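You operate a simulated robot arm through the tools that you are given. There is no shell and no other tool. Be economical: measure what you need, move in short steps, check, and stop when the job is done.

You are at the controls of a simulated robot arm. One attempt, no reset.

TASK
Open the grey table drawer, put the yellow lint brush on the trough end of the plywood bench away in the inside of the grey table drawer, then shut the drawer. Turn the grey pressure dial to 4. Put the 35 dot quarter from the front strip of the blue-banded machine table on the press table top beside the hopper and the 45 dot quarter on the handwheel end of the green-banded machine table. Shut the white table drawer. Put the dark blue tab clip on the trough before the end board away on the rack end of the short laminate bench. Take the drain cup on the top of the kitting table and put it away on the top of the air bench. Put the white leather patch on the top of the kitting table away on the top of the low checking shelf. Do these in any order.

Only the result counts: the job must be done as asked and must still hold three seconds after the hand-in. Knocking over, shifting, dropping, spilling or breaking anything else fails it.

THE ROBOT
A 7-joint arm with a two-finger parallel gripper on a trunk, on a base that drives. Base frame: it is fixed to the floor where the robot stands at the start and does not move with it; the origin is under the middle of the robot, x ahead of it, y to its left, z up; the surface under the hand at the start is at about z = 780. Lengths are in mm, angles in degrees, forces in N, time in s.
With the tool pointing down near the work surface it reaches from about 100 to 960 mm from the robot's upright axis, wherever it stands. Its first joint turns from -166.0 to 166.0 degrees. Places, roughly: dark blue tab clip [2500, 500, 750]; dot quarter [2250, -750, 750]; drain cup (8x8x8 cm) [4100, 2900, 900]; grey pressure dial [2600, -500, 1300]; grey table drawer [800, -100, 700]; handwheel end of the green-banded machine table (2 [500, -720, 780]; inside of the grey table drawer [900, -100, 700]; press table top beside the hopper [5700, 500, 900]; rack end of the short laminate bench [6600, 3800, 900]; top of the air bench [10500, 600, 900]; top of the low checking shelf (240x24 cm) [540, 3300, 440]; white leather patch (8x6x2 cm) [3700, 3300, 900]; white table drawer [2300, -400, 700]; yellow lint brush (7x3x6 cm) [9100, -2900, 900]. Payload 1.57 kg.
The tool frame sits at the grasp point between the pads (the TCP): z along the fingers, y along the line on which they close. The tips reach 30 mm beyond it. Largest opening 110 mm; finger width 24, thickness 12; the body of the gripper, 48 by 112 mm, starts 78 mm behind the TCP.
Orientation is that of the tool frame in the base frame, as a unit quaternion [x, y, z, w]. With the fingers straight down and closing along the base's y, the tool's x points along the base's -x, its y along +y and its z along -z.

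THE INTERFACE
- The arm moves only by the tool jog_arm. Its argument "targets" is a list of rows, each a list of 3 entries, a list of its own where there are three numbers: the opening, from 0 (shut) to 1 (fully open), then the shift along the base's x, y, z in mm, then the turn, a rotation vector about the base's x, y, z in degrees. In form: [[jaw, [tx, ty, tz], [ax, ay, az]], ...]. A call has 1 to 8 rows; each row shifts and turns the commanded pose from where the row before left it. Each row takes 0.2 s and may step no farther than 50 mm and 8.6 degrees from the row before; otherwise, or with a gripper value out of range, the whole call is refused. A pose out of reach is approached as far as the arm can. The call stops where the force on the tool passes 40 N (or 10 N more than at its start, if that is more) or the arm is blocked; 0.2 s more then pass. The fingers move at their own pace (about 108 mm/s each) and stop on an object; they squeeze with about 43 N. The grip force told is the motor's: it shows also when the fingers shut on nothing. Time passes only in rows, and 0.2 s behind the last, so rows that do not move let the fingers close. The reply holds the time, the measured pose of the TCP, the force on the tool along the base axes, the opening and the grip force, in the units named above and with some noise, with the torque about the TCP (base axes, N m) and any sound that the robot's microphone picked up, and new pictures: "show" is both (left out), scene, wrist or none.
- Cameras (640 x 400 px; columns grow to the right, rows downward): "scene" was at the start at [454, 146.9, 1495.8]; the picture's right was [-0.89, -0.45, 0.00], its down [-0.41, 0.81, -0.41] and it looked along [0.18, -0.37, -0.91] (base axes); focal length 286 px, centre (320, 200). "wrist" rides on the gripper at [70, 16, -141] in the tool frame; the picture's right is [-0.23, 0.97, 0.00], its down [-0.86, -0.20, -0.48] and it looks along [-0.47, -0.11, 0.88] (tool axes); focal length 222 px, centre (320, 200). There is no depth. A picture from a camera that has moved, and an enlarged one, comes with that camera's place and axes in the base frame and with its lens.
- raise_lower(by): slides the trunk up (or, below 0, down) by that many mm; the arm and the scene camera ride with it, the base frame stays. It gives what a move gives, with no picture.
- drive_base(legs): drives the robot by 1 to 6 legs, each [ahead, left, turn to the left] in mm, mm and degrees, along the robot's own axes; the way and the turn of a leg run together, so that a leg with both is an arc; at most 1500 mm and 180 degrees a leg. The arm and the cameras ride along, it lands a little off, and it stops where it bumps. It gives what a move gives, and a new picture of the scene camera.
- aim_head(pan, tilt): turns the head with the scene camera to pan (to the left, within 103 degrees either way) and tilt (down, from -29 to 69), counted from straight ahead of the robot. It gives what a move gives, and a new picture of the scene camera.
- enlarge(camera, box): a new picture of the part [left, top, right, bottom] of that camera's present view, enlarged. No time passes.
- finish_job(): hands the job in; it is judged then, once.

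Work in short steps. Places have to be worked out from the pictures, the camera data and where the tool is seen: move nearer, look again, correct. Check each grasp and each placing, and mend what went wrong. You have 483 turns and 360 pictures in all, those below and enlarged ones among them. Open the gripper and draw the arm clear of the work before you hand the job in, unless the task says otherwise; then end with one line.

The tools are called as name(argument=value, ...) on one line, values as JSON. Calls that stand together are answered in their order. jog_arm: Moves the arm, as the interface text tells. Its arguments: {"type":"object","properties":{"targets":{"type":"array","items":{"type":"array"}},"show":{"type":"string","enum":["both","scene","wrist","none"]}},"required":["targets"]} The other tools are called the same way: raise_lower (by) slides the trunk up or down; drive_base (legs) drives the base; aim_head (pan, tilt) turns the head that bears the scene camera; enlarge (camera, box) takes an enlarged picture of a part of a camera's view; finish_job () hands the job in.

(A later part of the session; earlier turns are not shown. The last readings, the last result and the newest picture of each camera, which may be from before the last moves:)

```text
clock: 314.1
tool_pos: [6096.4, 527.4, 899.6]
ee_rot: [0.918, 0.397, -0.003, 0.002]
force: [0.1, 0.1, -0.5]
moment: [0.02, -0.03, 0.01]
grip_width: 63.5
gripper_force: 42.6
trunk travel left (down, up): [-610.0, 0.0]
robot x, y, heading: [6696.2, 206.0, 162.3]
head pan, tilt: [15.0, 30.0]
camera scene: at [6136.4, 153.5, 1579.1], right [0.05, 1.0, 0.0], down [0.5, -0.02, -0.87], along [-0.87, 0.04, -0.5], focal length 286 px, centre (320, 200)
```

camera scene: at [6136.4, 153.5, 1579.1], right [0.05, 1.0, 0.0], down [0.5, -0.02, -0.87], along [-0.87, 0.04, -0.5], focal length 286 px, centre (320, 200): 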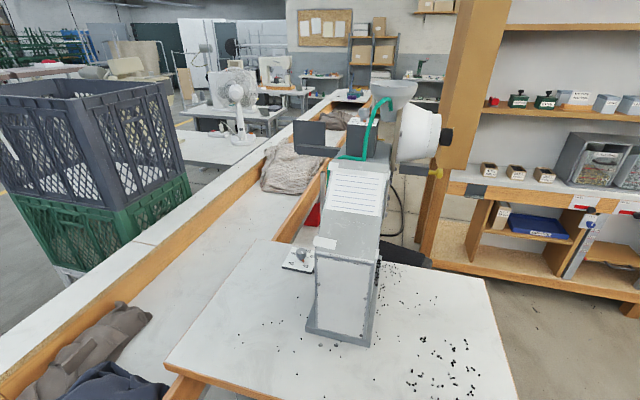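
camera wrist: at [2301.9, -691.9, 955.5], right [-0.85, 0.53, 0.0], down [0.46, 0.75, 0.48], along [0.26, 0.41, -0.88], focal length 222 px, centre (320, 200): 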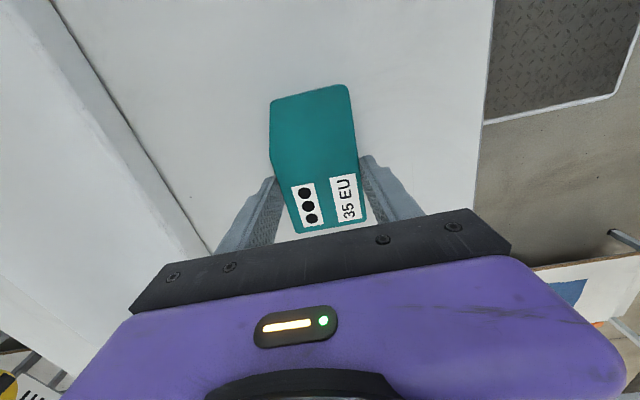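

The press table's right strip beside the hopper is free around (5690, 470). My token hangs at about 870, lower than that table top (~900), so I raise the hand 150 mm first.

jog_arm(targets=[[0, [0, 0, 40], [0, 0, 0]], [0, [0, 0, 40], [0, 0, 0]], [0, [0, 0, 40], [0, 0, 0]], [0, [0, 0, 40], [0, 0, 0]]], show="none")

drive_base(legs=[[371, 178, 0]])

jog_arm(targets=[[0, [0, 0, 0], [0, 0, 0]]], show="wrist")

aim_head(pan=-5, tilt=60)

```text
clock: 315.1
tool_pos: [6096.7, 526.5, 1059.6]
ee_rot: [0.918, 0.396, -0.004, 0.002]
force: [0.3, -0.6, -0.2]
moment: [-0.01, -0.03, 0.0]
grip_width: 63.7
gripper_force: 42.4
trunk travel left (down, up): [-610.0, 0.0]
robot x, y, heading: [6692.8, 205.6, 162.5]
head pan, tilt: [15.0, 30.0]
```

```text
clock: 317.7
tool_pos: [5689.9, 467.0, 1059.6]
ee_rot: [0.918, 0.398, -0.003, 0.001]
force: [0.3, 0.3, 0.2]
moment: [0.0, 0.01, -0.02]
grip_width: 63.5
gripper_force: 42.9
trunk travel left (down, up): [-610.0, 0.0]
robot x, y, heading: [6287.7, 150.5, 162.3]
head pan, tilt: [15.0, 30.0]
camera scene: at [5731.0, 93.6, 1579.2], right [0.04, 1.0, 0.0], down [0.5, -0.02, -0.87], along [-0.87, 0.04, -0.5], focal length 286 px, centre (320, 200)
```

scene: 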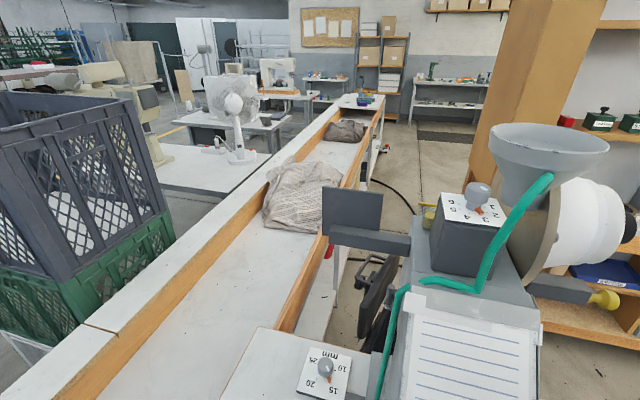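

```text
clock: 318.1
tool_pos: [5691.6, 466.9, 1058.0]
ee_rot: [0.917, 0.398, -0.003, 0.001]
force: [0.2, 0.1, -0.2]
moment: [0.02, -0.03, -0.01]
grip_width: 63.6
gripper_force: 43.1
trunk travel left (down, up): [-610.0, 0.0]
robot x, y, heading: [6287.0, 152.0, 162.5]
head pan, tilt: [15.0, 30.0]
camera wrist: at [5750.6, 507.2, 1199.9], right [0.56, -0.83, 0.0], down [-0.73, -0.49, 0.48], along [-0.4, -0.27, -0.88], focal length 222 px, centre (320, 200)
```

wrist: 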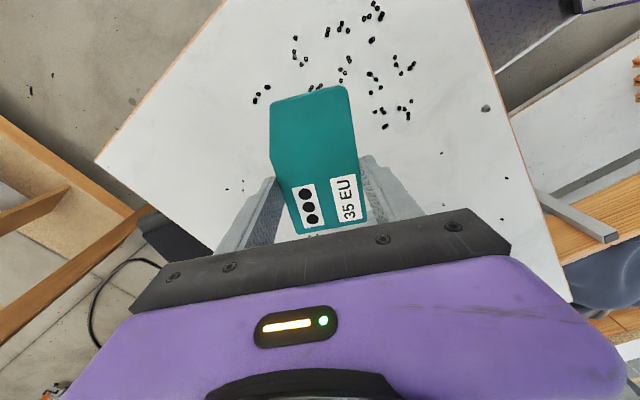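

```text
clock: 319.0
tool_pos: [5688.3, 466.9, 1058.1]
ee_rot: [0.917, 0.398, -0.003, 0.001]
force: [0.5, -0.3, -1.3]
moment: [-0.04, -0.03, 0.01]
grip_width: 63.4
gripper_force: 43.2
trunk travel left (down, up): [-610.0, 0.0]
robot x, y, heading: [6290.7, 152.6, 162.7]
head pan, tilt: [-5.0, 60.0]
camera scene: at [5759.5, 115.1, 1537.1], right [0.38, 0.92, 0.0], down [0.8, -0.33, -0.5], along [-0.46, 0.19, -0.87], focal length 286 px, centre (320, 200)
```

scene: 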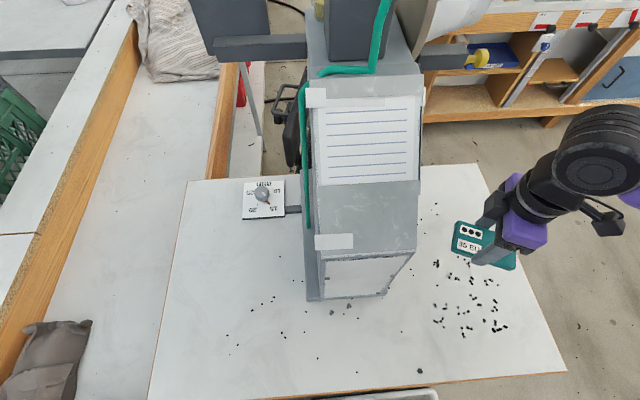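

The strip has black pellets at its front; I shift the hand about 50 mm away from them, then lower in steps.

jog_arm(targets=[[0, [-21, -14, 0], [0, 0, 0]], [0, [-21, -14, 0], [0, 0, 0]]], show="none")

raise_lower(by=-85)

jog_arm(targets=[[0, [0, 0, 0], [0, 0, 0]]], show="both")

```text
clock: 319.6
tool_pos: [5647.1, 439.3, 1061.1]
ee_rot: [0.918, 0.397, -0.002, 0.001]
force: [0.0, 0.1, 0.1]
moment: [0.02, 0.03, -0.01]
grip_width: 63.8
gripper_force: 43.2
trunk travel left (down, up): [-610.0, 0.0]
robot x, y, heading: [6290.4, 154.1, 162.6]
head pan, tilt: [-5.0, 60.0]
```

```text
clock: 320.8
tool_pos: [5648.6, 441.0, 974.3]
ee_rot: [0.918, 0.398, -0.003, 0.002]
force: [-0.9, -0.4, -0.3]
moment: [-0.01, 0.04, 0.01]
grip_width: 63.5
gripper_force: 42.8
trunk travel left (down, up): [-525.0, 85.0]
robot x, y, heading: [6290.7, 153.1, 162.6]
head pan, tilt: [-5.0, 60.0]
```

```text
clock: 321.2
tool_pos: [5648.3, 439.3, 974.7]
ee_rot: [0.917, 0.398, -0.003, 0.001]
force: [1.0, -0.2, -1.4]
moment: [-0.03, 0.02, 0.01]
grip_width: 63.6
gripper_force: 42.9
trunk travel left (down, up): [-525.0, 85.0]
robot x, y, heading: [6287.8, 152.8, 162.4]
head pan, tilt: [-5.0, 60.0]
camera scene: at [5759.6, 115.1, 1452.1], right [0.38, 0.92, 0.0], down [0.8, -0.33, -0.5], along [-0.46, 0.19, -0.87], focal length 286 px, centre (320, 200)
camera wrist: at [5708.3, 479.4, 1115.5], right [0.56, -0.83, 0.0], down [-0.73, -0.49, 0.48], along [-0.4, -0.27, -0.88], focal length 222 px, centre (320, 200)
```

scene: 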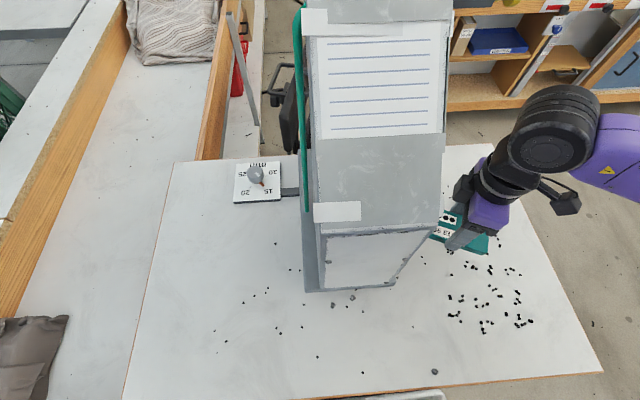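
wrist: 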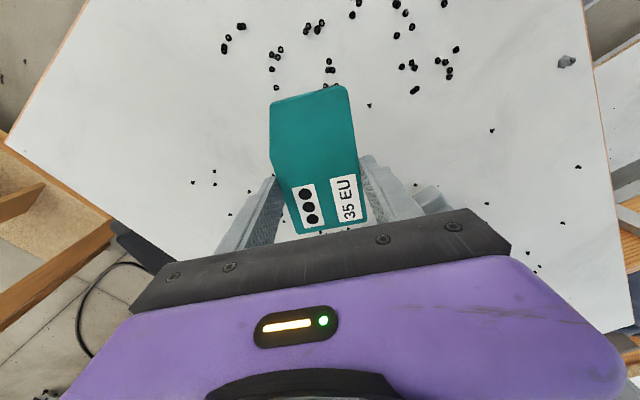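

Token is ~40 mm above the table and clear of the pellets. I lower 30, then in small steps to contact.

raise_lower(by=-30)

raise_lower(by=-7)

enlarge(camera="wrist", box=[160, 50, 480, 250])

```text
clock: 322.0
tool_pos: [5648.0, 438.4, 943.8]
ee_rot: [0.917, 0.398, -0.003, 0.001]
force: [0.5, 0.7, -0.3]
moment: [0.0, 0.0, 0.02]
grip_width: 63.8
gripper_force: 43.0
trunk travel left (down, up): [-495.0, 115.0]
robot x, y, heading: [6292.4, 150.8, 162.5]
head pan, tilt: [-5.0, 60.0]
```

```text
clock: 322.6
tool_pos: [5647.4, 440.1, 936.7]
ee_rot: [0.918, 0.397, -0.003, 0.001]
force: [-0.5, 0.1, -0.9]
moment: [0.0, -0.02, -0.02]
grip_width: 63.6
gripper_force: 43.1
trunk travel left (down, up): [-488.0, 122.0]
robot x, y, heading: [6287.3, 151.1, 162.5]
head pan, tilt: [-5.0, 60.0]
```

```text
2.00 times, centred on (320, 150) of wrist
camera zoom: at [5708.3, 479.4, 1078.4], right [0.56, -0.83, 0.0], down [-0.73, -0.49, 0.48], along [-0.4, -0.27, -0.88], focal length 444 px, centre (320, 300)
```

zoom: 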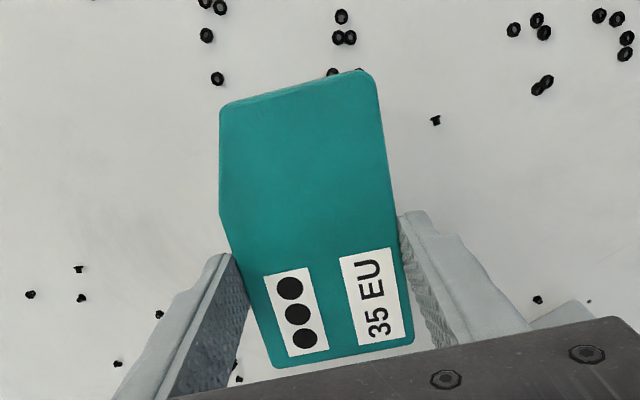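

jog_arm(targets=[[0, [-11, -7, 0], [0, 0, 0]]], show="none")

raise_lower(by=-5)

raise_lower(by=-5)

```text
clock: 322.9
tool_pos: [5637.0, 431.9, 936.6]
ee_rot: [0.918, 0.397, -0.003, 0.001]
force: [0.6, 0.1, 0.6]
moment: [0.0, -0.04, 0.03]
grip_width: 63.6
gripper_force: 43.5
trunk travel left (down, up): [-488.0, 122.0]
robot x, y, heading: [6290.6, 151.1, 162.6]
head pan, tilt: [-5.0, 60.0]
```

```text
clock: 323.5
tool_pos: [5636.9, 431.8, 932.1]
ee_rot: [0.917, 0.398, -0.003, 0.001]
force: [0.0, 0.0, 0.4]
moment: [0.0, 0.0, -0.01]
grip_width: 63.5
gripper_force: 42.9
trunk travel left (down, up): [-483.0, 127.0]
robot x, y, heading: [6288.2, 152.4, 162.7]
head pan, tilt: [-5.0, 60.0]
```

```text
clock: 324.0
tool_pos: [5637.2, 431.9, 926.0]
ee_rot: [0.917, 0.398, -0.003, 0.0]
force: [-0.6, 0.0, -0.6]
moment: [0.03, 0.01, 0.01]
grip_width: 63.7
gripper_force: 42.8
trunk travel left (down, up): [-478.0, 132.0]
robot x, y, heading: [6287.7, 147.3, 162.6]
head pan, tilt: [-5.0, 60.0]
```

raise_lower(by=-6)

raise_lower(by=-6)

raise_lower(by=-6)

```text
clock: 324.6
tool_pos: [5636.8, 431.8, 921.9]
ee_rot: [0.917, 0.398, -0.003, 0.002]
force: [0.1, -0.4, 0.7]
moment: [-0.01, 0.01, -0.02]
grip_width: 63.7
gripper_force: 42.7
trunk travel left (down, up): [-472.0, 138.0]
robot x, y, heading: [6288.1, 152.4, 162.6]
head pan, tilt: [-5.0, 60.0]
```

```text
clock: 325.1
tool_pos: [5636.8, 432.7, 913.9]
ee_rot: [0.917, 0.398, -0.004, 0.001]
force: [0.3, 1.2, -0.2]
moment: [0.01, 0.0, 0.02]
grip_width: 63.3
gripper_force: 43.1
trunk travel left (down, up): [-466.0, 144.0]
robot x, y, heading: [6287.1, 151.7, 162.4]
head pan, tilt: [-5.0, 60.0]
```

```text
clock: 325.7
tool_pos: [5636.6, 432.0, 909.6]
ee_rot: [0.917, 0.398, -0.003, 0.002]
force: [0.0, 0.3, -1.1]
moment: [0.03, 0.03, 0.0]
grip_width: 63.7
gripper_force: 43.1
trunk travel left (down, up): [-460.0, 150.0]
robot x, y, heading: [6287.7, 151.7, 162.7]
head pan, tilt: [-5.0, 60.0]
```

enlarge(camera="scene", box=[380, 160, 560, 272])

```text
3.56 times, centred on (470, 216) of scene
camera zoom: at [5759.6, 115.1, 1387.0], right [0.38, 0.92, 0.0], down [0.8, -0.33, -0.5], along [-0.46, 0.19, -0.87], focal length 1017 px, centre (-213, 143)
```

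zoom: 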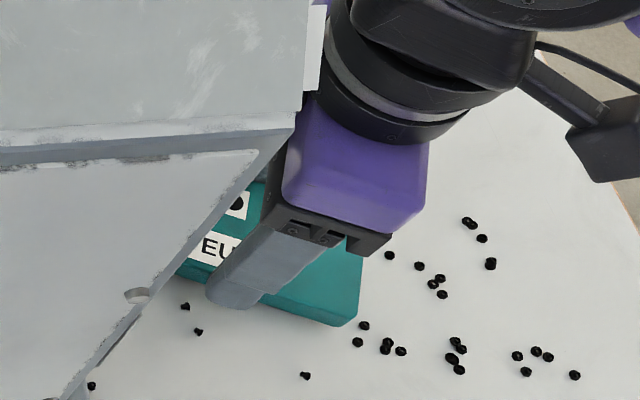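

raise_lower(by=-12)

raise_lower(by=-12)

enlarge(camera="wrist", box=[160, 50, 480, 250])

```text
clock: 326.3
tool_pos: [5636.5, 431.7, 900.7]
ee_rot: [0.918, 0.398, -0.004, 0.0]
force: [1.4, -2.2, 8.2]
moment: [-0.07, -0.03, -0.01]
grip_width: 63.7
gripper_force: 42.8
trunk travel left (down, up): [-448.0, 162.0]
robot x, y, heading: [6291.4, 151.8, 162.7]
head pan, tilt: [-5.0, 60.0]
stopped: the force on the tool passed its limit at 65 N (the readings are from after the stop); the commanded pose is now the measured one
```

```text
clock: 326.6
tool_pos: [5636.8, 431.7, 900.7]
ee_rot: [0.917, 0.398, -0.005, 0.0]
force: [4.7, -2.1, 14.7]
moment: [-0.17, -0.66, -0.05]
grip_width: 63.6
gripper_force: 43.0
trunk travel left (down, up): [-445.0, 165.0]
robot x, y, heading: [6292.5, 151.9, 162.3]
head pan, tilt: [-5.0, 60.0]
stopped: the force on the tool passed its limit at 59 N (the readings are from after the stop); the commanded pose is now the measured one
```

```text
2.00 times, centred on (320, 150) of wrist
camera zoom: at [5697.4, 472.2, 1041.1], right [0.56, -0.83, 0.0], down [-0.73, -0.49, 0.49], along [-0.41, -0.27, -0.87], focal length 444 px, centre (320, 300)
```

zoom: 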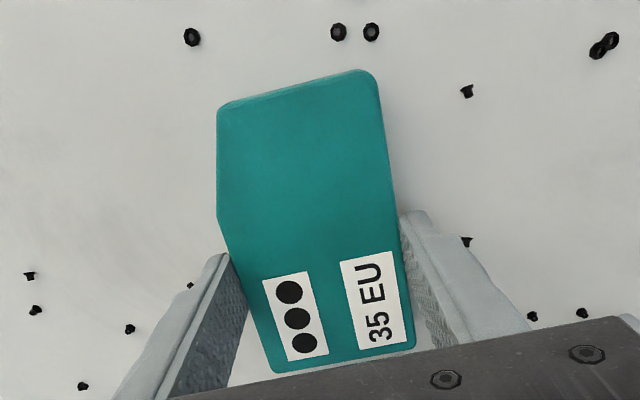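

Contact: the token is on the press table. I open the fingers and raise.

jog_arm(targets=[[0.7, [0, 0, 0], [0, 0, 0]], [0.85, [0, 0, 0], [0, 0, 0]]], show="none")

raise_lower(by=150)

jog_arm(targets=[[0.85, [0, 0, 30], [0, 0, 0]]], show="both")

```text
clock: 327.2
tool_pos: [5634.0, 434.3, 901.2]
ee_rot: [0.918, 0.397, -0.006, -0.002]
force: [-13.0, 13.6, 21.4]
moment: [-0.1, -0.45, 0.2]
grip_width: 77.2
gripper_force: 0.0
trunk travel left (down, up): [-445.0, 165.0]
robot x, y, heading: [6286.4, 151.2, 162.6]
head pan, tilt: [-5.0, 60.0]
```

```text
clock: 329.0
tool_pos: [5634.9, 430.9, 1049.2]
ee_rot: [0.917, 0.399, -0.006, 0.001]
force: [-0.2, -0.3, -1.0]
moment: [-0.01, 0.0, -0.01]
grip_width: 93.9
gripper_force: 0.1
trunk travel left (down, up): [-595.0, 15.0]
robot x, y, heading: [6292.2, 152.6, 162.7]
head pan, tilt: [-5.0, 60.0]
```

```text
clock: 329.4
tool_pos: [5636.0, 431.6, 1078.8]
ee_rot: [0.918, 0.398, -0.005, 0.0]
force: [-0.6, 0.3, -0.4]
moment: [0.01, 0.01, 0.02]
grip_width: 93.7
gripper_force: 0.1
trunk travel left (down, up): [-595.0, 15.0]
robot x, y, heading: [6287.3, 155.7, 162.3]
head pan, tilt: [-5.0, 60.0]
camera scene: at [5759.6, 115.1, 1521.8], right [0.38, 0.92, 0.0], down [0.8, -0.33, -0.5], along [-0.46, 0.19, -0.87], focal length 286 px, centre (320, 200)
camera wrist: at [5696.6, 472.7, 1219.7], right [0.56, -0.83, 0.0], down [-0.73, -0.49, 0.49], along [-0.41, -0.27, -0.87], focal length 222 px, centre (320, 200)
```

scene: 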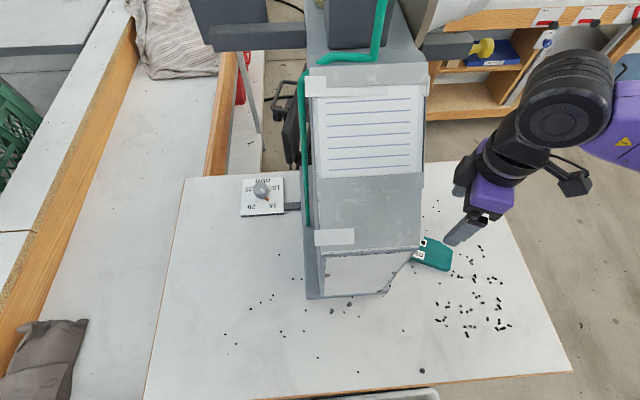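
wrist: 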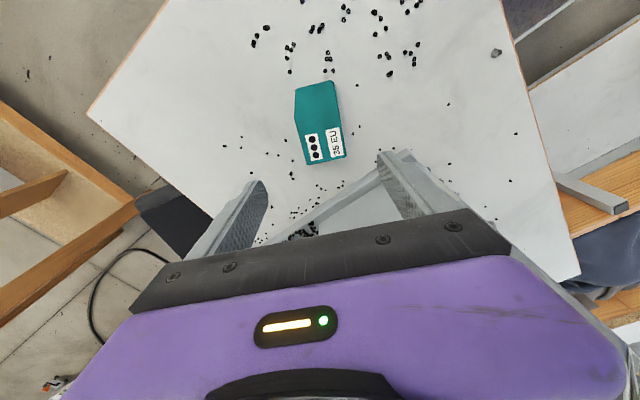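

The 35 token is placed beside the press. Now for the clip: I back away and look for a path past the press on its left side.

drive_base(legs=[[-450, 0, 0], [0, -550, 0]])

aim_head(pan=5, tilt=30)

```text
clock: 334.8
tool_pos: [6228.3, 823.3, 1078.6]
ee_rot: [0.919, 0.395, -0.006, 0.0]
force: [0.9, -0.1, 0.0]
moment: [0.04, 0.0, 0.03]
grip_width: 93.5
gripper_force: 0.0
trunk travel left (down, up): [-595.0, 15.0]
robot x, y, heading: [6878.8, 541.0, 161.8]
head pan, tilt: [-5.0, 60.0]
camera scene: at [6351.5, 505.2, 1521.9], right [0.39, 0.92, 0.0], down [0.8, -0.34, -0.5], along [-0.46, 0.19, -0.87], focal length 286 px, centre (320, 200)
```

scene: 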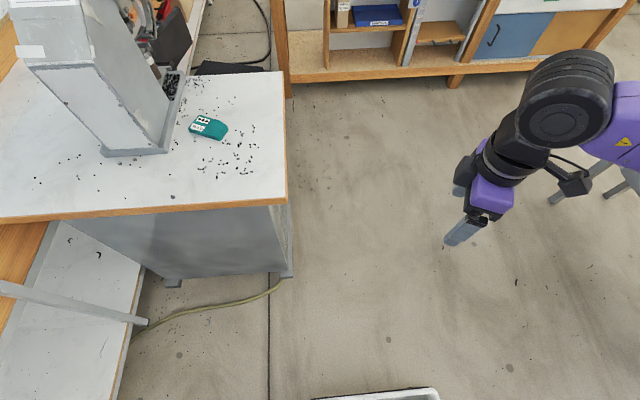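

```text
clock: 335.8
tool_pos: [6229.7, 823.5, 1079.1]
ee_rot: [0.919, 0.395, -0.005, 0.0]
force: [0.2, 0.4, 0.8]
moment: [-0.01, -0.02, 0.01]
grip_width: 93.5
gripper_force: 0.1
trunk travel left (down, up): [-595.0, 15.0]
robot x, y, heading: [6883.1, 534.2, 162.1]
head pan, tilt: [5.0, 30.0]
camera scene: at [6324.8, 499.6, 1563.9], right [0.22, 0.97, 0.0], down [0.49, -0.11, -0.87], along [-0.84, 0.19, -0.5], focal length 286 px, centre (320, 200)
```

scene: 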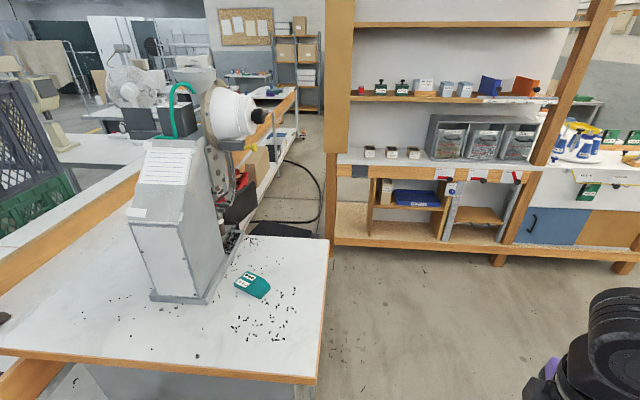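

The seat behind the press blocks that side; the way round is past the counter's far end. I strafe right and look that way.

drive_base(legs=[[0, -1400, 0], [0, -500, 0]])

aim_head(pan=0, tilt=30)

aim_head(pan=-45, tilt=30)

```text
clock: 341.1
tool_pos: [6533.0, 1746.8, 1078.3]
ee_rot: [0.897, 0.441, -0.004, 0.0]
force: [0.7, 0.6, -0.1]
moment: [0.0, 0.0, 0.03]
grip_width: 93.6
gripper_force: 0.1
trunk travel left (down, up): [-595.0, 15.0]
robot x, y, heading: [7210.2, 1532.5, 167.9]
head pan, tilt: [5.0, 30.0]
stopped in leg 1: the robot was blocked; the commanded pose is now the measured one
camera scene: at [6661.1, 1433.9, 1564.0], right [0.12, 0.99, 0.0], down [0.5, -0.06, -0.87], along [-0.86, 0.1, -0.5], focal length 286 px, centre (320, 200)
```

scene: 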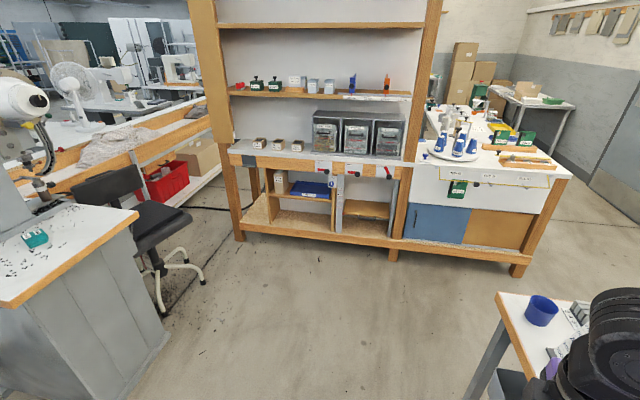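

```text
clock: 341.7
tool_pos: [6531.8, 1746.4, 1079.7]
ee_rot: [0.897, 0.441, -0.004, 0.001]
force: [-0.5, -0.9, -0.1]
moment: [0.03, 0.02, -0.02]
grip_width: 93.7
gripper_force: 0.1
trunk travel left (down, up): [-595.0, 15.0]
robot x, y, heading: [7212.4, 1532.3, 168.1]
head pan, tilt: [0.0, 30.0]
camera scene: at [6662.5, 1441.7, 1564.0], right [0.21, 0.98, 0.0], down [0.49, -0.1, -0.87], along [-0.85, 0.18, -0.5], focal length 286 px, centre (320, 200)
```

scene: 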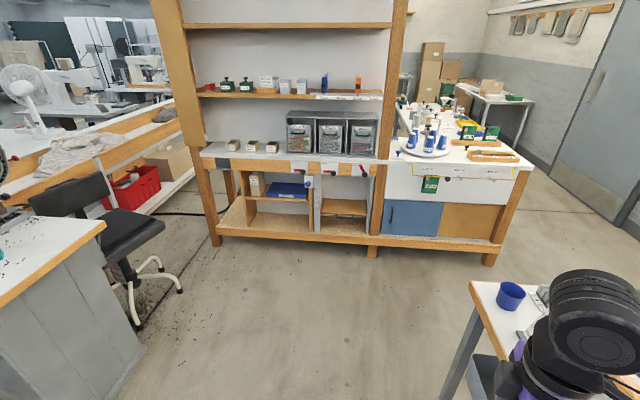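

```text
clock: 342.8
tool_pos: [6533.1, 1746.4, 1079.1]
ee_rot: [0.898, 0.441, -0.005, 0.0]
force: [0.0, -0.4, 0.1]
moment: [0.0, -0.01, 0.0]
grip_width: 93.4
gripper_force: 0.1
trunk travel left (down, up): [-595.0, 15.0]
robot x, y, heading: [7209.3, 1530.3, 168.0]
head pan, tilt: [-45.0, 30.0]
camera scene: at [6701.5, 1498.8, 1564.0], right [0.84, 0.55, 0.0], down [0.27, -0.42, -0.87], along [-0.47, 0.72, -0.5], focal length 286 px, centre (320, 200)
```

scene: 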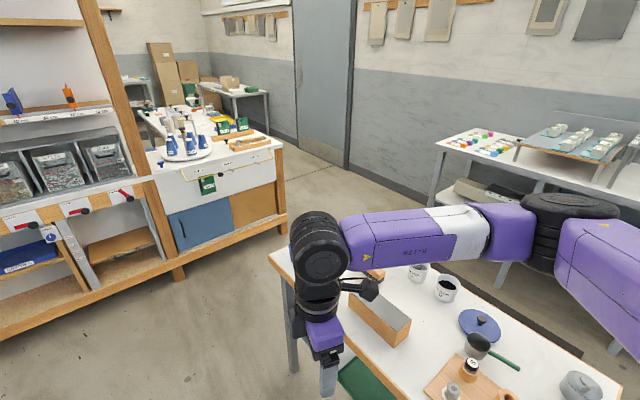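

I nudged the small table at my right and stopped; its items look undisturbed. I move back left, straighten, and take the gap between that table and the counter.

drive_base(legs=[[0, 330, 0], [0, 0, -6.5]])

aim_head(pan=-60, tilt=40)

```text
clock: 345.6
tool_pos: [6492.5, 1500.1, 1079.4]
ee_rot: [0.921, 0.389, -0.005, 0.001]
force: [0.5, 0.9, 0.0]
moment: [0.01, 0.02, -0.01]
grip_width: 93.5
gripper_force: 0.1
trunk travel left (down, up): [-595.0, 15.0]
robot x, y, heading: [7140.3, 1208.6, 161.5]
head pan, tilt: [-45.0, 30.0]
camera scene: at [6633.3, 1233.9, 1564.0], right [0.89, 0.45, 0.0], down [0.22, -0.45, -0.87], along [-0.39, 0.77, -0.5], focal length 286 px, centre (320, 200)
```

scene: 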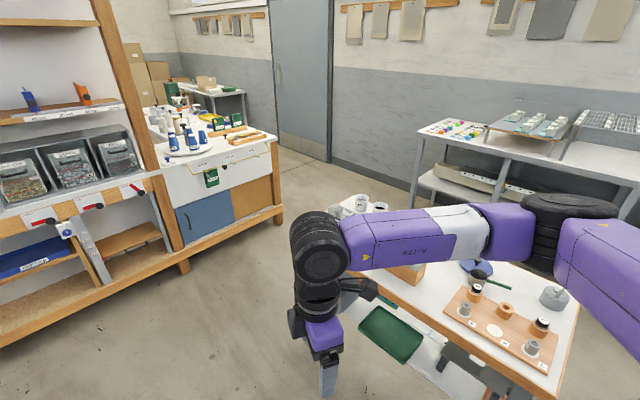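

```text
clock: 346.3
tool_pos: [6495.3, 1500.0, 1077.6]
ee_rot: [0.921, 0.39, -0.004, 0.0]
force: [0.0, -0.4, 0.7]
moment: [-0.02, 0.01, -0.01]
grip_width: 93.5
gripper_force: 0.0
trunk travel left (down, up): [-595.0, 15.0]
robot x, y, heading: [7143.0, 1205.5, 161.6]
head pan, tilt: [-60.0, 40.0]
camera scene: at [6656.7, 1236.4, 1548.7], right [0.98, 0.2, 0.0], down [0.13, -0.63, -0.77], along [-0.15, 0.75, -0.64], focal length 286 px, centre (320, 200)
```

scene: 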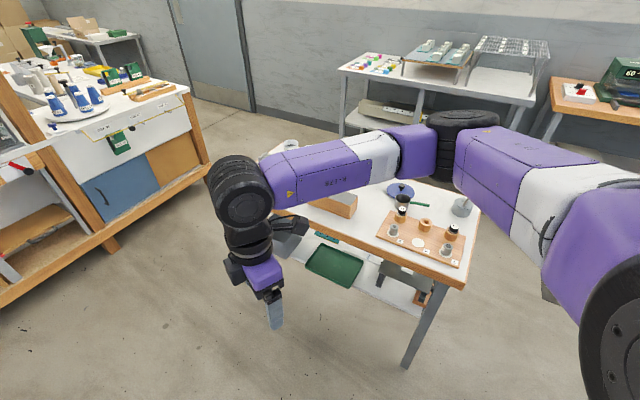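

I'll go round with the robot facing the wall so the hand stays off the tables. First leg: shift left, turn, strafe along to the gap.

drive_base(legs=[[0, 375, 0], [0, 0, -90.5], [0, 1400, 0], [0, 430, 0]])

aim_head(pan=0, tilt=35)

aim_head(pan=50, tilt=35)

```text
clock: 361.4
tool_pos: [5590.4, 2099.6, 1078.4]
ee_rot: [0.923, -0.384, -0.003, -0.004]
force: [-0.5, -0.5, 0.2]
moment: [0.0, 0.02, -0.04]
grip_width: 93.5
gripper_force: 0.0
trunk travel left (down, up): [-595.0, 15.0]
robot x, y, heading: [5287.7, 1462.0, 70.8]
head pan, tilt: [-60.0, 40.0]
camera scene: at [5324.6, 1942.1, 1548.7], right [0.18, -0.98, 0.0], down [-0.63, -0.12, -0.77], along [0.75, 0.14, -0.64], focal length 286 px, centre (320, 200)
```

scene: 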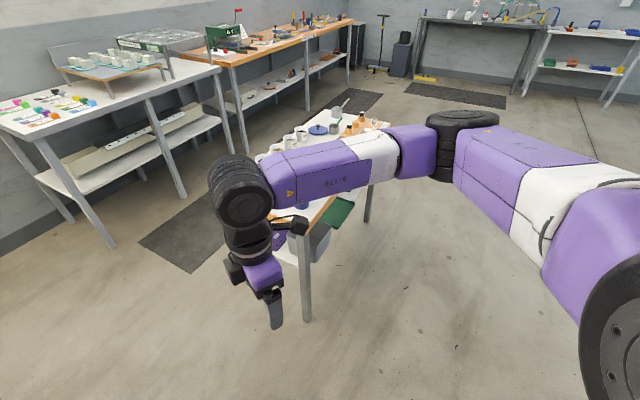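

```text
clock: 362.7
tool_pos: [5590.9, 2098.6, 1078.7]
ee_rot: [0.923, -0.384, -0.003, -0.004]
force: [-0.4, -0.5, -0.4]
moment: [-0.02, -0.01, 0.02]
grip_width: 93.7
gripper_force: 0.1
trunk travel left (down, up): [-595.0, 15.0]
robot x, y, heading: [5286.7, 1456.9, 70.7]
head pan, tilt: [0.0, 35.0]
camera scene: at [5270.4, 2009.6, 1556.2], right [0.94, -0.33, 0.0], down [-0.19, -0.54, -0.82], along [0.27, 0.77, -0.57], focal length 286 px, centre (320, 200)
```

scene: 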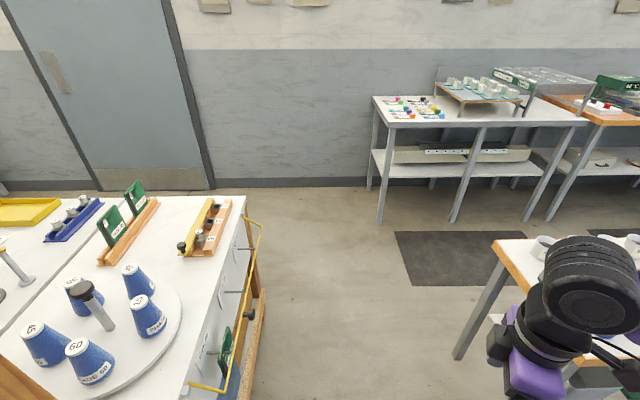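

```text
clock: 363.9
tool_pos: [5590.4, 2100.0, 1078.8]
ee_rot: [0.924, -0.384, -0.004, -0.003]
force: [0.5, -0.4, -0.8]
moment: [-0.02, 0.0, -0.03]
grip_width: 93.7
gripper_force: 0.0
trunk travel left (down, up): [-595.0, 15.0]
robot x, y, heading: [5288.7, 1459.9, 70.4]
head pan, tilt: [50.0, 35.0]
camera scene: at [5196.3, 2002.6, 1556.2], right [0.86, 0.51, 0.0], down [0.29, -0.49, -0.82], along [-0.42, 0.71, -0.57], focal length 286 px, centre (320, 200)
```

scene: 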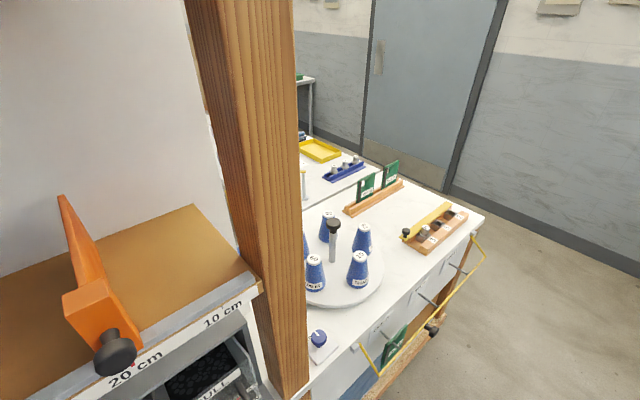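

The gap looks good. I drive up between the counter end and the small table, then turn to face along -u.

drive_base(legs=[[1400, 0, 0], [450, 0, 0], [0, 0, 91.3]])

aim_head(pan=25, tilt=30)

```text
clock: 377.1
tool_pos: [5247.2, 3491.5, 1078.4]
ee_rot: [0.919, 0.395, -0.004, 0.0]
force: [-0.6, 0.0, 0.5]
moment: [-0.01, 0.0, 0.0]
grip_width: 93.6
gripper_force: 0.2
trunk travel left (down, up): [-595.0, 15.0]
robot x, y, heading: [5894.7, 3205.7, 162.2]
head pan, tilt: [50.0, 35.0]
camera scene: at [5356.3, 3100.1, 1556.2], right [-0.53, 0.85, 0.0], down [0.49, 0.31, -0.82], along [-0.69, -0.44, -0.57], focal length 286 px, centre (320, 200)
```

scene: 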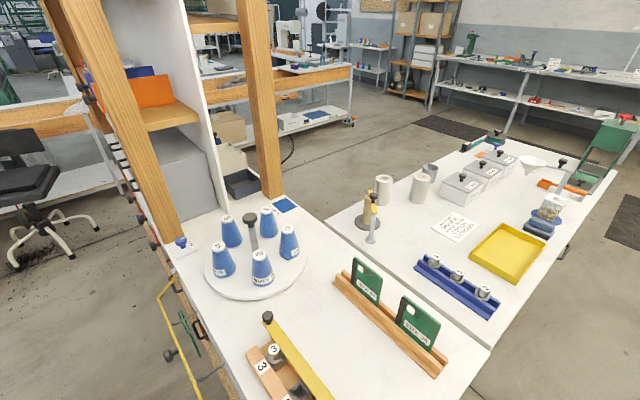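

```text
clock: 378.0
tool_pos: [5246.7, 3491.4, 1078.4]
ee_rot: [0.918, 0.396, -0.005, 0.0]
force: [0.5, -1.3, 0.1]
moment: [0.01, 0.0, 0.0]
grip_width: 93.4
gripper_force: 0.0
trunk travel left (down, up): [-595.0, 15.0]
robot x, y, heading: [5897.1, 3205.3, 162.3]
head pan, tilt: [25.0, 30.0]
camera scene: at [5341.0, 3135.6, 1564.0], right [-0.13, 0.99, 0.0], down [0.5, 0.06, -0.87], along [-0.86, -0.11, -0.5], focal length 286 px, centre (320, 200)
```

scene: 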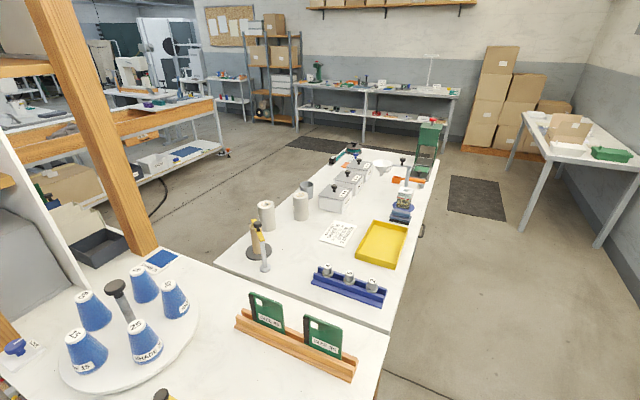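

I'm beside the kitting table now. The cup goes to the air bench, so it makes sense to take it first; I zoom in on the table.

enlarge(camera="scene", box=[220, 130, 460, 280])

```text
2.67 times, centred on (340, 205) of scene
camera zoom: at [5341.0, 3135.6, 1564.0], right [-0.13, 0.99, 0.0], down [0.5, 0.06, -0.87], along [-0.86, -0.11, -0.5], focal length 763 px, centre (267, 187)
```

zoom: 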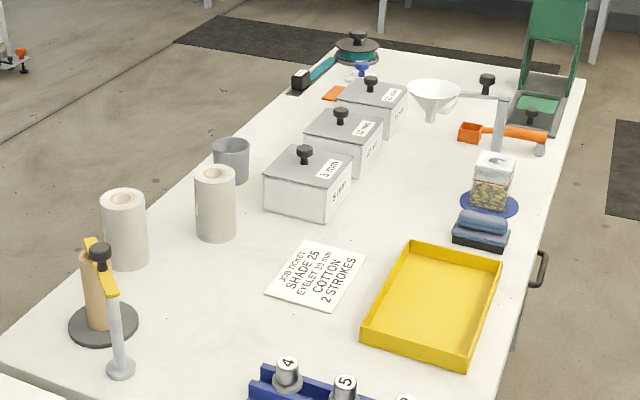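

The grey drain cup stands on the table's left side, so I go round the far end of the kitting table to its left side.

drive_base(legs=[[0, -60, 0], [1450, 0, 0], [1300, 0, 0]])

aim_head(pan=60, tilt=35)

aim_head(pan=100, tilt=35)

```text
clock: 391.9
tool_pos: [2644.9, 4383.9, 1079.6]
ee_rot: [0.919, 0.394, -0.005, 0.0]
force: [0.5, -0.2, 0.2]
moment: [0.0, 0.01, -0.01]
grip_width: 93.3
gripper_force: 0.0
trunk travel left (down, up): [-595.0, 15.0]
robot x, y, heading: [3294.6, 4097.0, 162.0]
head pan, tilt: [25.0, 30.0]
camera scene: at [2738.5, 4027.8, 1564.0], right [-0.12, 0.99, 0.0], down [0.5, 0.06, -0.87], along [-0.86, -0.11, -0.5], focal length 286 px, centre (320, 200)
```

scene: 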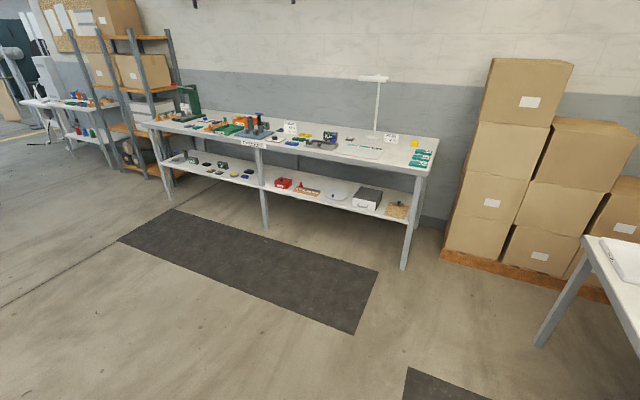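

```text
clock: 392.9
tool_pos: [2644.5, 4384.2, 1078.3]
ee_rot: [0.919, 0.394, -0.004, 0.0]
force: [-1.5, 0.1, -0.5]
moment: [-0.03, 0.0, -0.02]
grip_width: 93.6
gripper_force: 0.2
trunk travel left (down, up): [-595.0, 15.0]
robot x, y, heading: [3296.7, 4100.0, 162.3]
head pan, tilt: [60.0, 35.0]
camera scene: at [2762.9, 3980.1, 1556.2], right [-0.67, 0.74, 0.0], down [0.43, 0.38, -0.82], along [-0.61, -0.55, -0.57], focal length 286 px, centre (320, 200)
```

scene: 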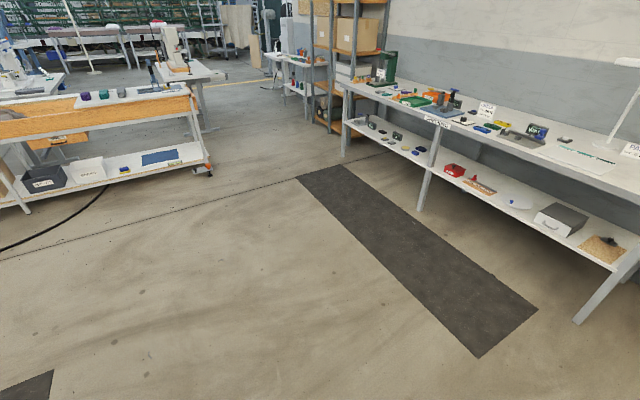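

```text
clock: 394.0
tool_pos: [2645.5, 4384.3, 1078.7]
ee_rot: [0.919, 0.394, -0.004, 0.0]
force: [-0.2, 0.5, -0.4]
moment: [0.04, -0.02, -0.05]
grip_width: 93.6
gripper_force: 0.0
trunk travel left (down, up): [-595.0, 15.0]
robot x, y, heading: [3297.3, 4095.8, 162.6]
head pan, tilt: [100.0, 35.0]
camera scene: at [2816.2, 3951.9, 1556.2], right [-0.99, 0.14, 0.0], down [0.08, 0.57, -0.82], along [-0.11, -0.81, -0.57], focal length 286 px, centre (320, 200)
```

scene: 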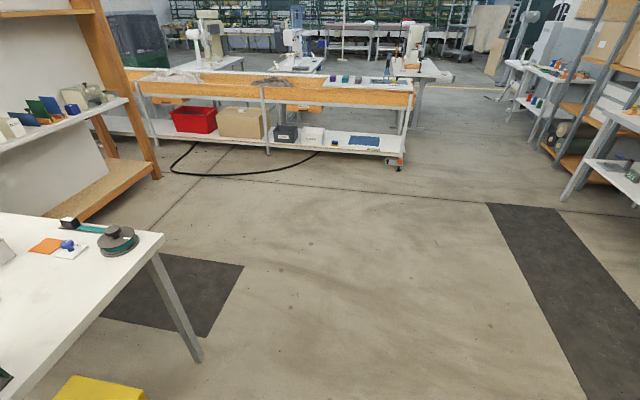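

The white patch with a blue snap lies at the kitting table's near end. I go round to the left side of that table, facing it, keeping the hand short of it for now.

drive_base(legs=[[200, 0, 0], [0, 1500, 0], [0, 300, 0], [0, 0, -91.3], [0, -1350, 0]])

aim_head(pan=-10, tilt=40)

```text
clock: 414.4
tool_pos: [4137.8, 2685.0, 1077.8]
ee_rot: [0.929, -0.371, -0.004, -0.003]
force: [-0.5, -0.5, -1.1]
moment: [0.01, 0.01, 0.0]
grip_width: 93.4
gripper_force: 0.1
trunk travel left (down, up): [-595.0, 15.0]
robot x, y, heading: [3856.7, 2031.0, 72.4]
head pan, tilt: [100.0, 35.0]
camera scene: at [3705.3, 2512.4, 1556.2], right [0.14, 0.99, 0.0], down [0.57, -0.08, -0.82], along [-0.81, 0.11, -0.57], focal length 286 px, centre (320, 200)
```

scene: 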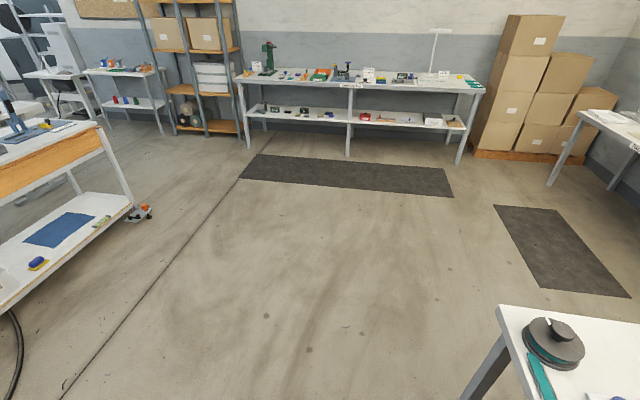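

```text
clock: 416.3
tool_pos: [4136.9, 2684.1, 1079.4]
ee_rot: [0.929, -0.371, -0.003, -0.003]
force: [0.0, -0.5, -0.3]
moment: [-0.01, 0.04, 0.03]
grip_width: 93.5
gripper_force: 0.0
trunk travel left (down, up): [-595.0, 15.0]
robot x, y, heading: [3852.8, 2031.0, 72.2]
head pan, tilt: [-10.0, 40.0]
camera scene: at [3832.1, 2575.8, 1548.7], right [0.89, -0.47, 0.0], down [-0.3, -0.57, -0.77], along [0.36, 0.68, -0.64], focal length 286 px, centre (320, 200)
```

scene: 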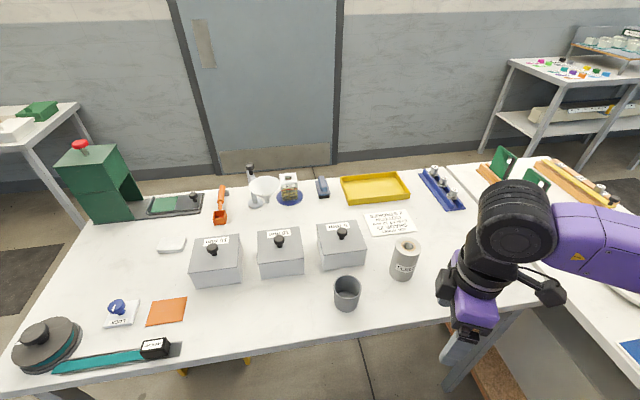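

The grey cup is at about (4081, 2904) and the white patch at (3704, 3285). I turn the tool -25° so the fingers avoid the box, and move over the cup with the base.

jog_arm(targets=[[1, [0, 0, 0], [0, 0, -8.4]], [1, [0, 0, 0], [0, 0, -8.4]], [1, [0, 0, 0], [0, 0, -8.4]]], show="none")

drive_base(legs=[[0, 125, 0], [150, 0, 0]])

jog_arm(targets=[[1, [0, 0, 0], [0, 0, 0]]], show="wrist")

```text
clock: 417.1
tool_pos: [4177.2, 2691.1, 1043.1]
ee_rot: [0.826, -0.564, -0.005, -0.006]
force: [-0.2, -0.3, -1.0]
moment: [-0.01, -0.02, -0.01]
grip_width: 110.1
gripper_force: 0.0
out of reach, approached as far as the arm can: row 2, 3
trunk travel left (down, up): [-595.0, 15.0]
robot x, y, heading: [3853.7, 2033.5, 72.3]
head pan, tilt: [-10.0, 40.0]
```

```text
clock: 419.4
tool_pos: [4103.2, 2870.6, 1043.6]
ee_rot: [0.827, -0.563, -0.004, -0.005]
force: [0.9, -0.7, 0.1]
moment: [0.0, 0.04, -0.04]
grip_width: 109.9
gripper_force: 0.0
trunk travel left (down, up): [-595.0, 15.0]
robot x, y, heading: [3779.9, 2211.3, 72.1]
head pan, tilt: [-10.0, 40.0]
camera scene: at [3758.1, 2756.2, 1548.8], right [0.88, -0.47, 0.0], down [-0.3, -0.57, -0.77], along [0.36, 0.68, -0.64], focal length 286 px, centre (320, 200)
```

scene: 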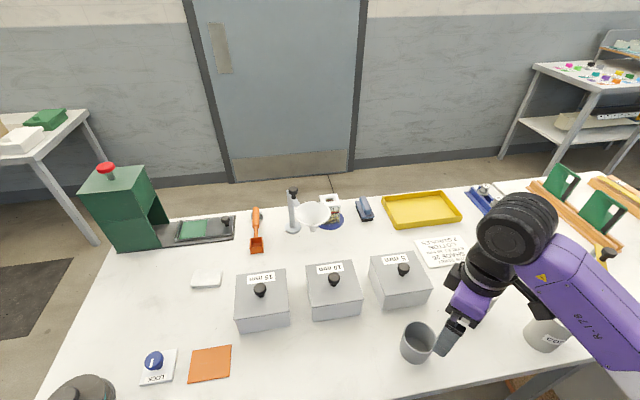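

```text
clock: 419.8
tool_pos: [4103.9, 2871.9, 1042.4]
ee_rot: [0.826, -0.563, -0.005, -0.006]
force: [-0.2, 0.0, 0.4]
moment: [0.05, -0.03, -0.02]
grip_width: 109.6
gripper_force: 0.1
trunk travel left (down, up): [-595.0, 15.0]
robot x, y, heading: [3777.1, 2215.3, 72.3]
head pan, tilt: [-10.0, 40.0]
camera wrist: at [4114.2, 2798.8, 1184.1], right [-0.99, -0.15, 0.0], down [-0.13, 0.86, 0.49], along [-0.07, 0.49, -0.87], focal length 222 px, centre (320, 200)
```

wrist: 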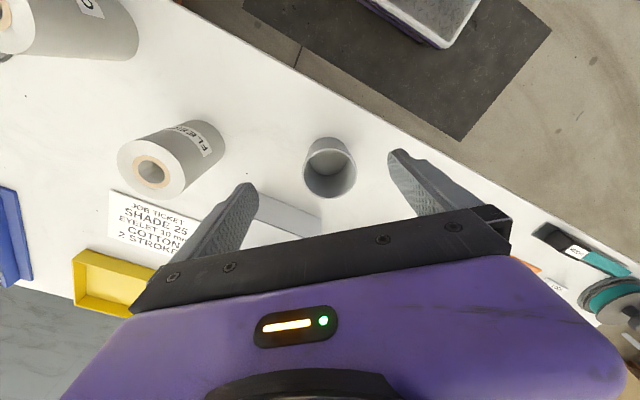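

Cup centre works out at (4089, 2897), table top about 866. I correct the position by 19 ahead and 22 left and look.

drive_base(legs=[[19, 22, 0]])

raise_lower(by=-60)

enlarge(camera="wrist", box=[160, 50, 480, 250])

```text
clock: 420.6
tool_pos: [4086.7, 2896.6, 1043.0]
ee_rot: [0.827, -0.562, -0.004, -0.006]
force: [-1.0, 0.3, -0.5]
moment: [-0.01, 0.01, 0.01]
grip_width: 110.2
gripper_force: 0.0
trunk travel left (down, up): [-595.0, 15.0]
robot x, y, heading: [3760.7, 2238.2, 72.1]
head pan, tilt: [-10.0, 40.0]
camera scene: at [3742.7, 2781.1, 1548.8], right [0.89, -0.47, 0.0], down [-0.3, -0.57, -0.77], along [0.36, 0.68, -0.64], focal length 286 px, centre (320, 200)
```

scene: 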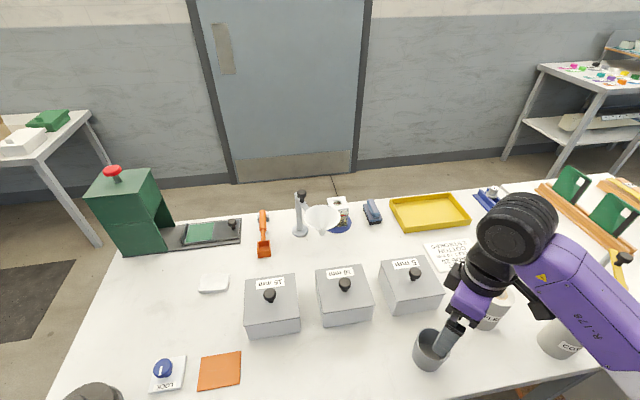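

```text
clock: 421.6
tool_pos: [4087.1, 2896.7, 982.4]
ee_rot: [0.827, -0.563, -0.005, -0.006]
force: [0.3, -0.2, 0.6]
moment: [0.0, 0.03, -0.02]
grip_width: 110.2
gripper_force: 0.0
trunk travel left (down, up): [-535.0, 75.0]
robot x, y, heading: [3764.7, 2236.3, 72.2]
head pan, tilt: [-10.0, 40.0]
```

```text
2.00 times, centred on (320, 150) of wrist
camera zoom: at [4098.6, 2823.8, 1124.2], right [-0.99, -0.15, 0.0], down [-0.13, 0.86, 0.49], along [-0.07, 0.49, -0.87], focal length 444 px, centre (320, 300)
```

zoom: 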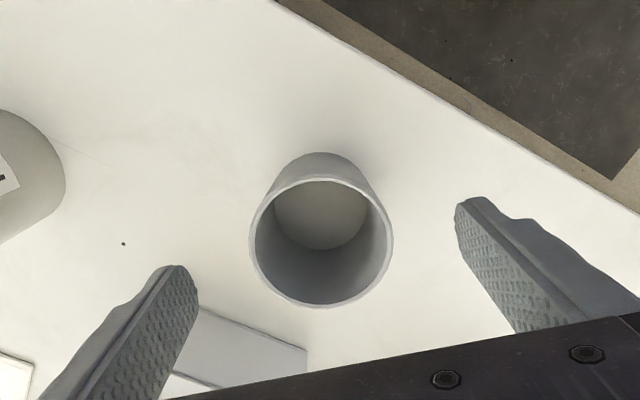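

Centred. I lower 55 mm and close on the cup.

raise_lower(by=-56)

jog_arm(targets=[[0.7, [0, 0, 0], [0, 0, 0]], [0.5, [0, 0, 0], [0, 0, 0]], [0.4, [0, 0, 0], [0, 0, 0]]], show="wrist")

```text
clock: 422.6
tool_pos: [4087.2, 2896.8, 928.0]
ee_rot: [0.827, -0.562, -0.005, -0.005]
force: [0.9, 0.3, 0.0]
moment: [0.02, -0.01, 0.0]
grip_width: 109.9
gripper_force: 0.1
trunk travel left (down, up): [-479.0, 131.0]
robot x, y, heading: [3761.4, 2239.7, 72.5]
head pan, tilt: [-10.0, 40.0]
```

```text
clock: 423.4
tool_pos: [4088.0, 2897.7, 927.3]
ee_rot: [0.827, -0.562, -0.005, -0.006]
force: [-0.2, -0.3, 0.9]
moment: [-0.01, 0.08, -0.02]
grip_width: 70.6
gripper_force: 42.6
trunk travel left (down, up): [-479.0, 131.0]
robot x, y, heading: [3763.3, 2238.7, 72.0]
head pan, tilt: [-10.0, 40.0]
camera wrist: at [4098.5, 2823.8, 1068.2], right [-0.99, -0.15, 0.0], down [-0.13, 0.86, 0.49], along [-0.07, 0.49, -0.87], focal length 222 px, centre (320, 200)
```

wrist: 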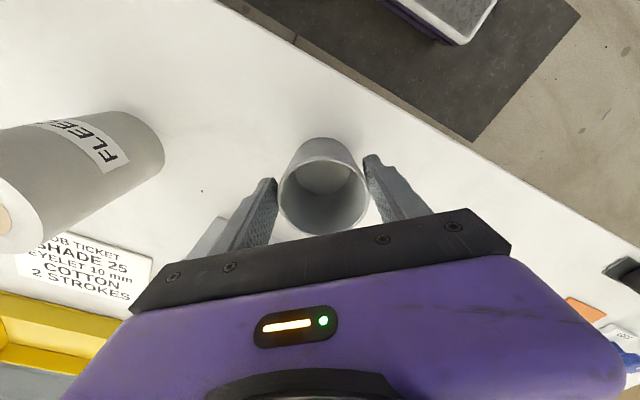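

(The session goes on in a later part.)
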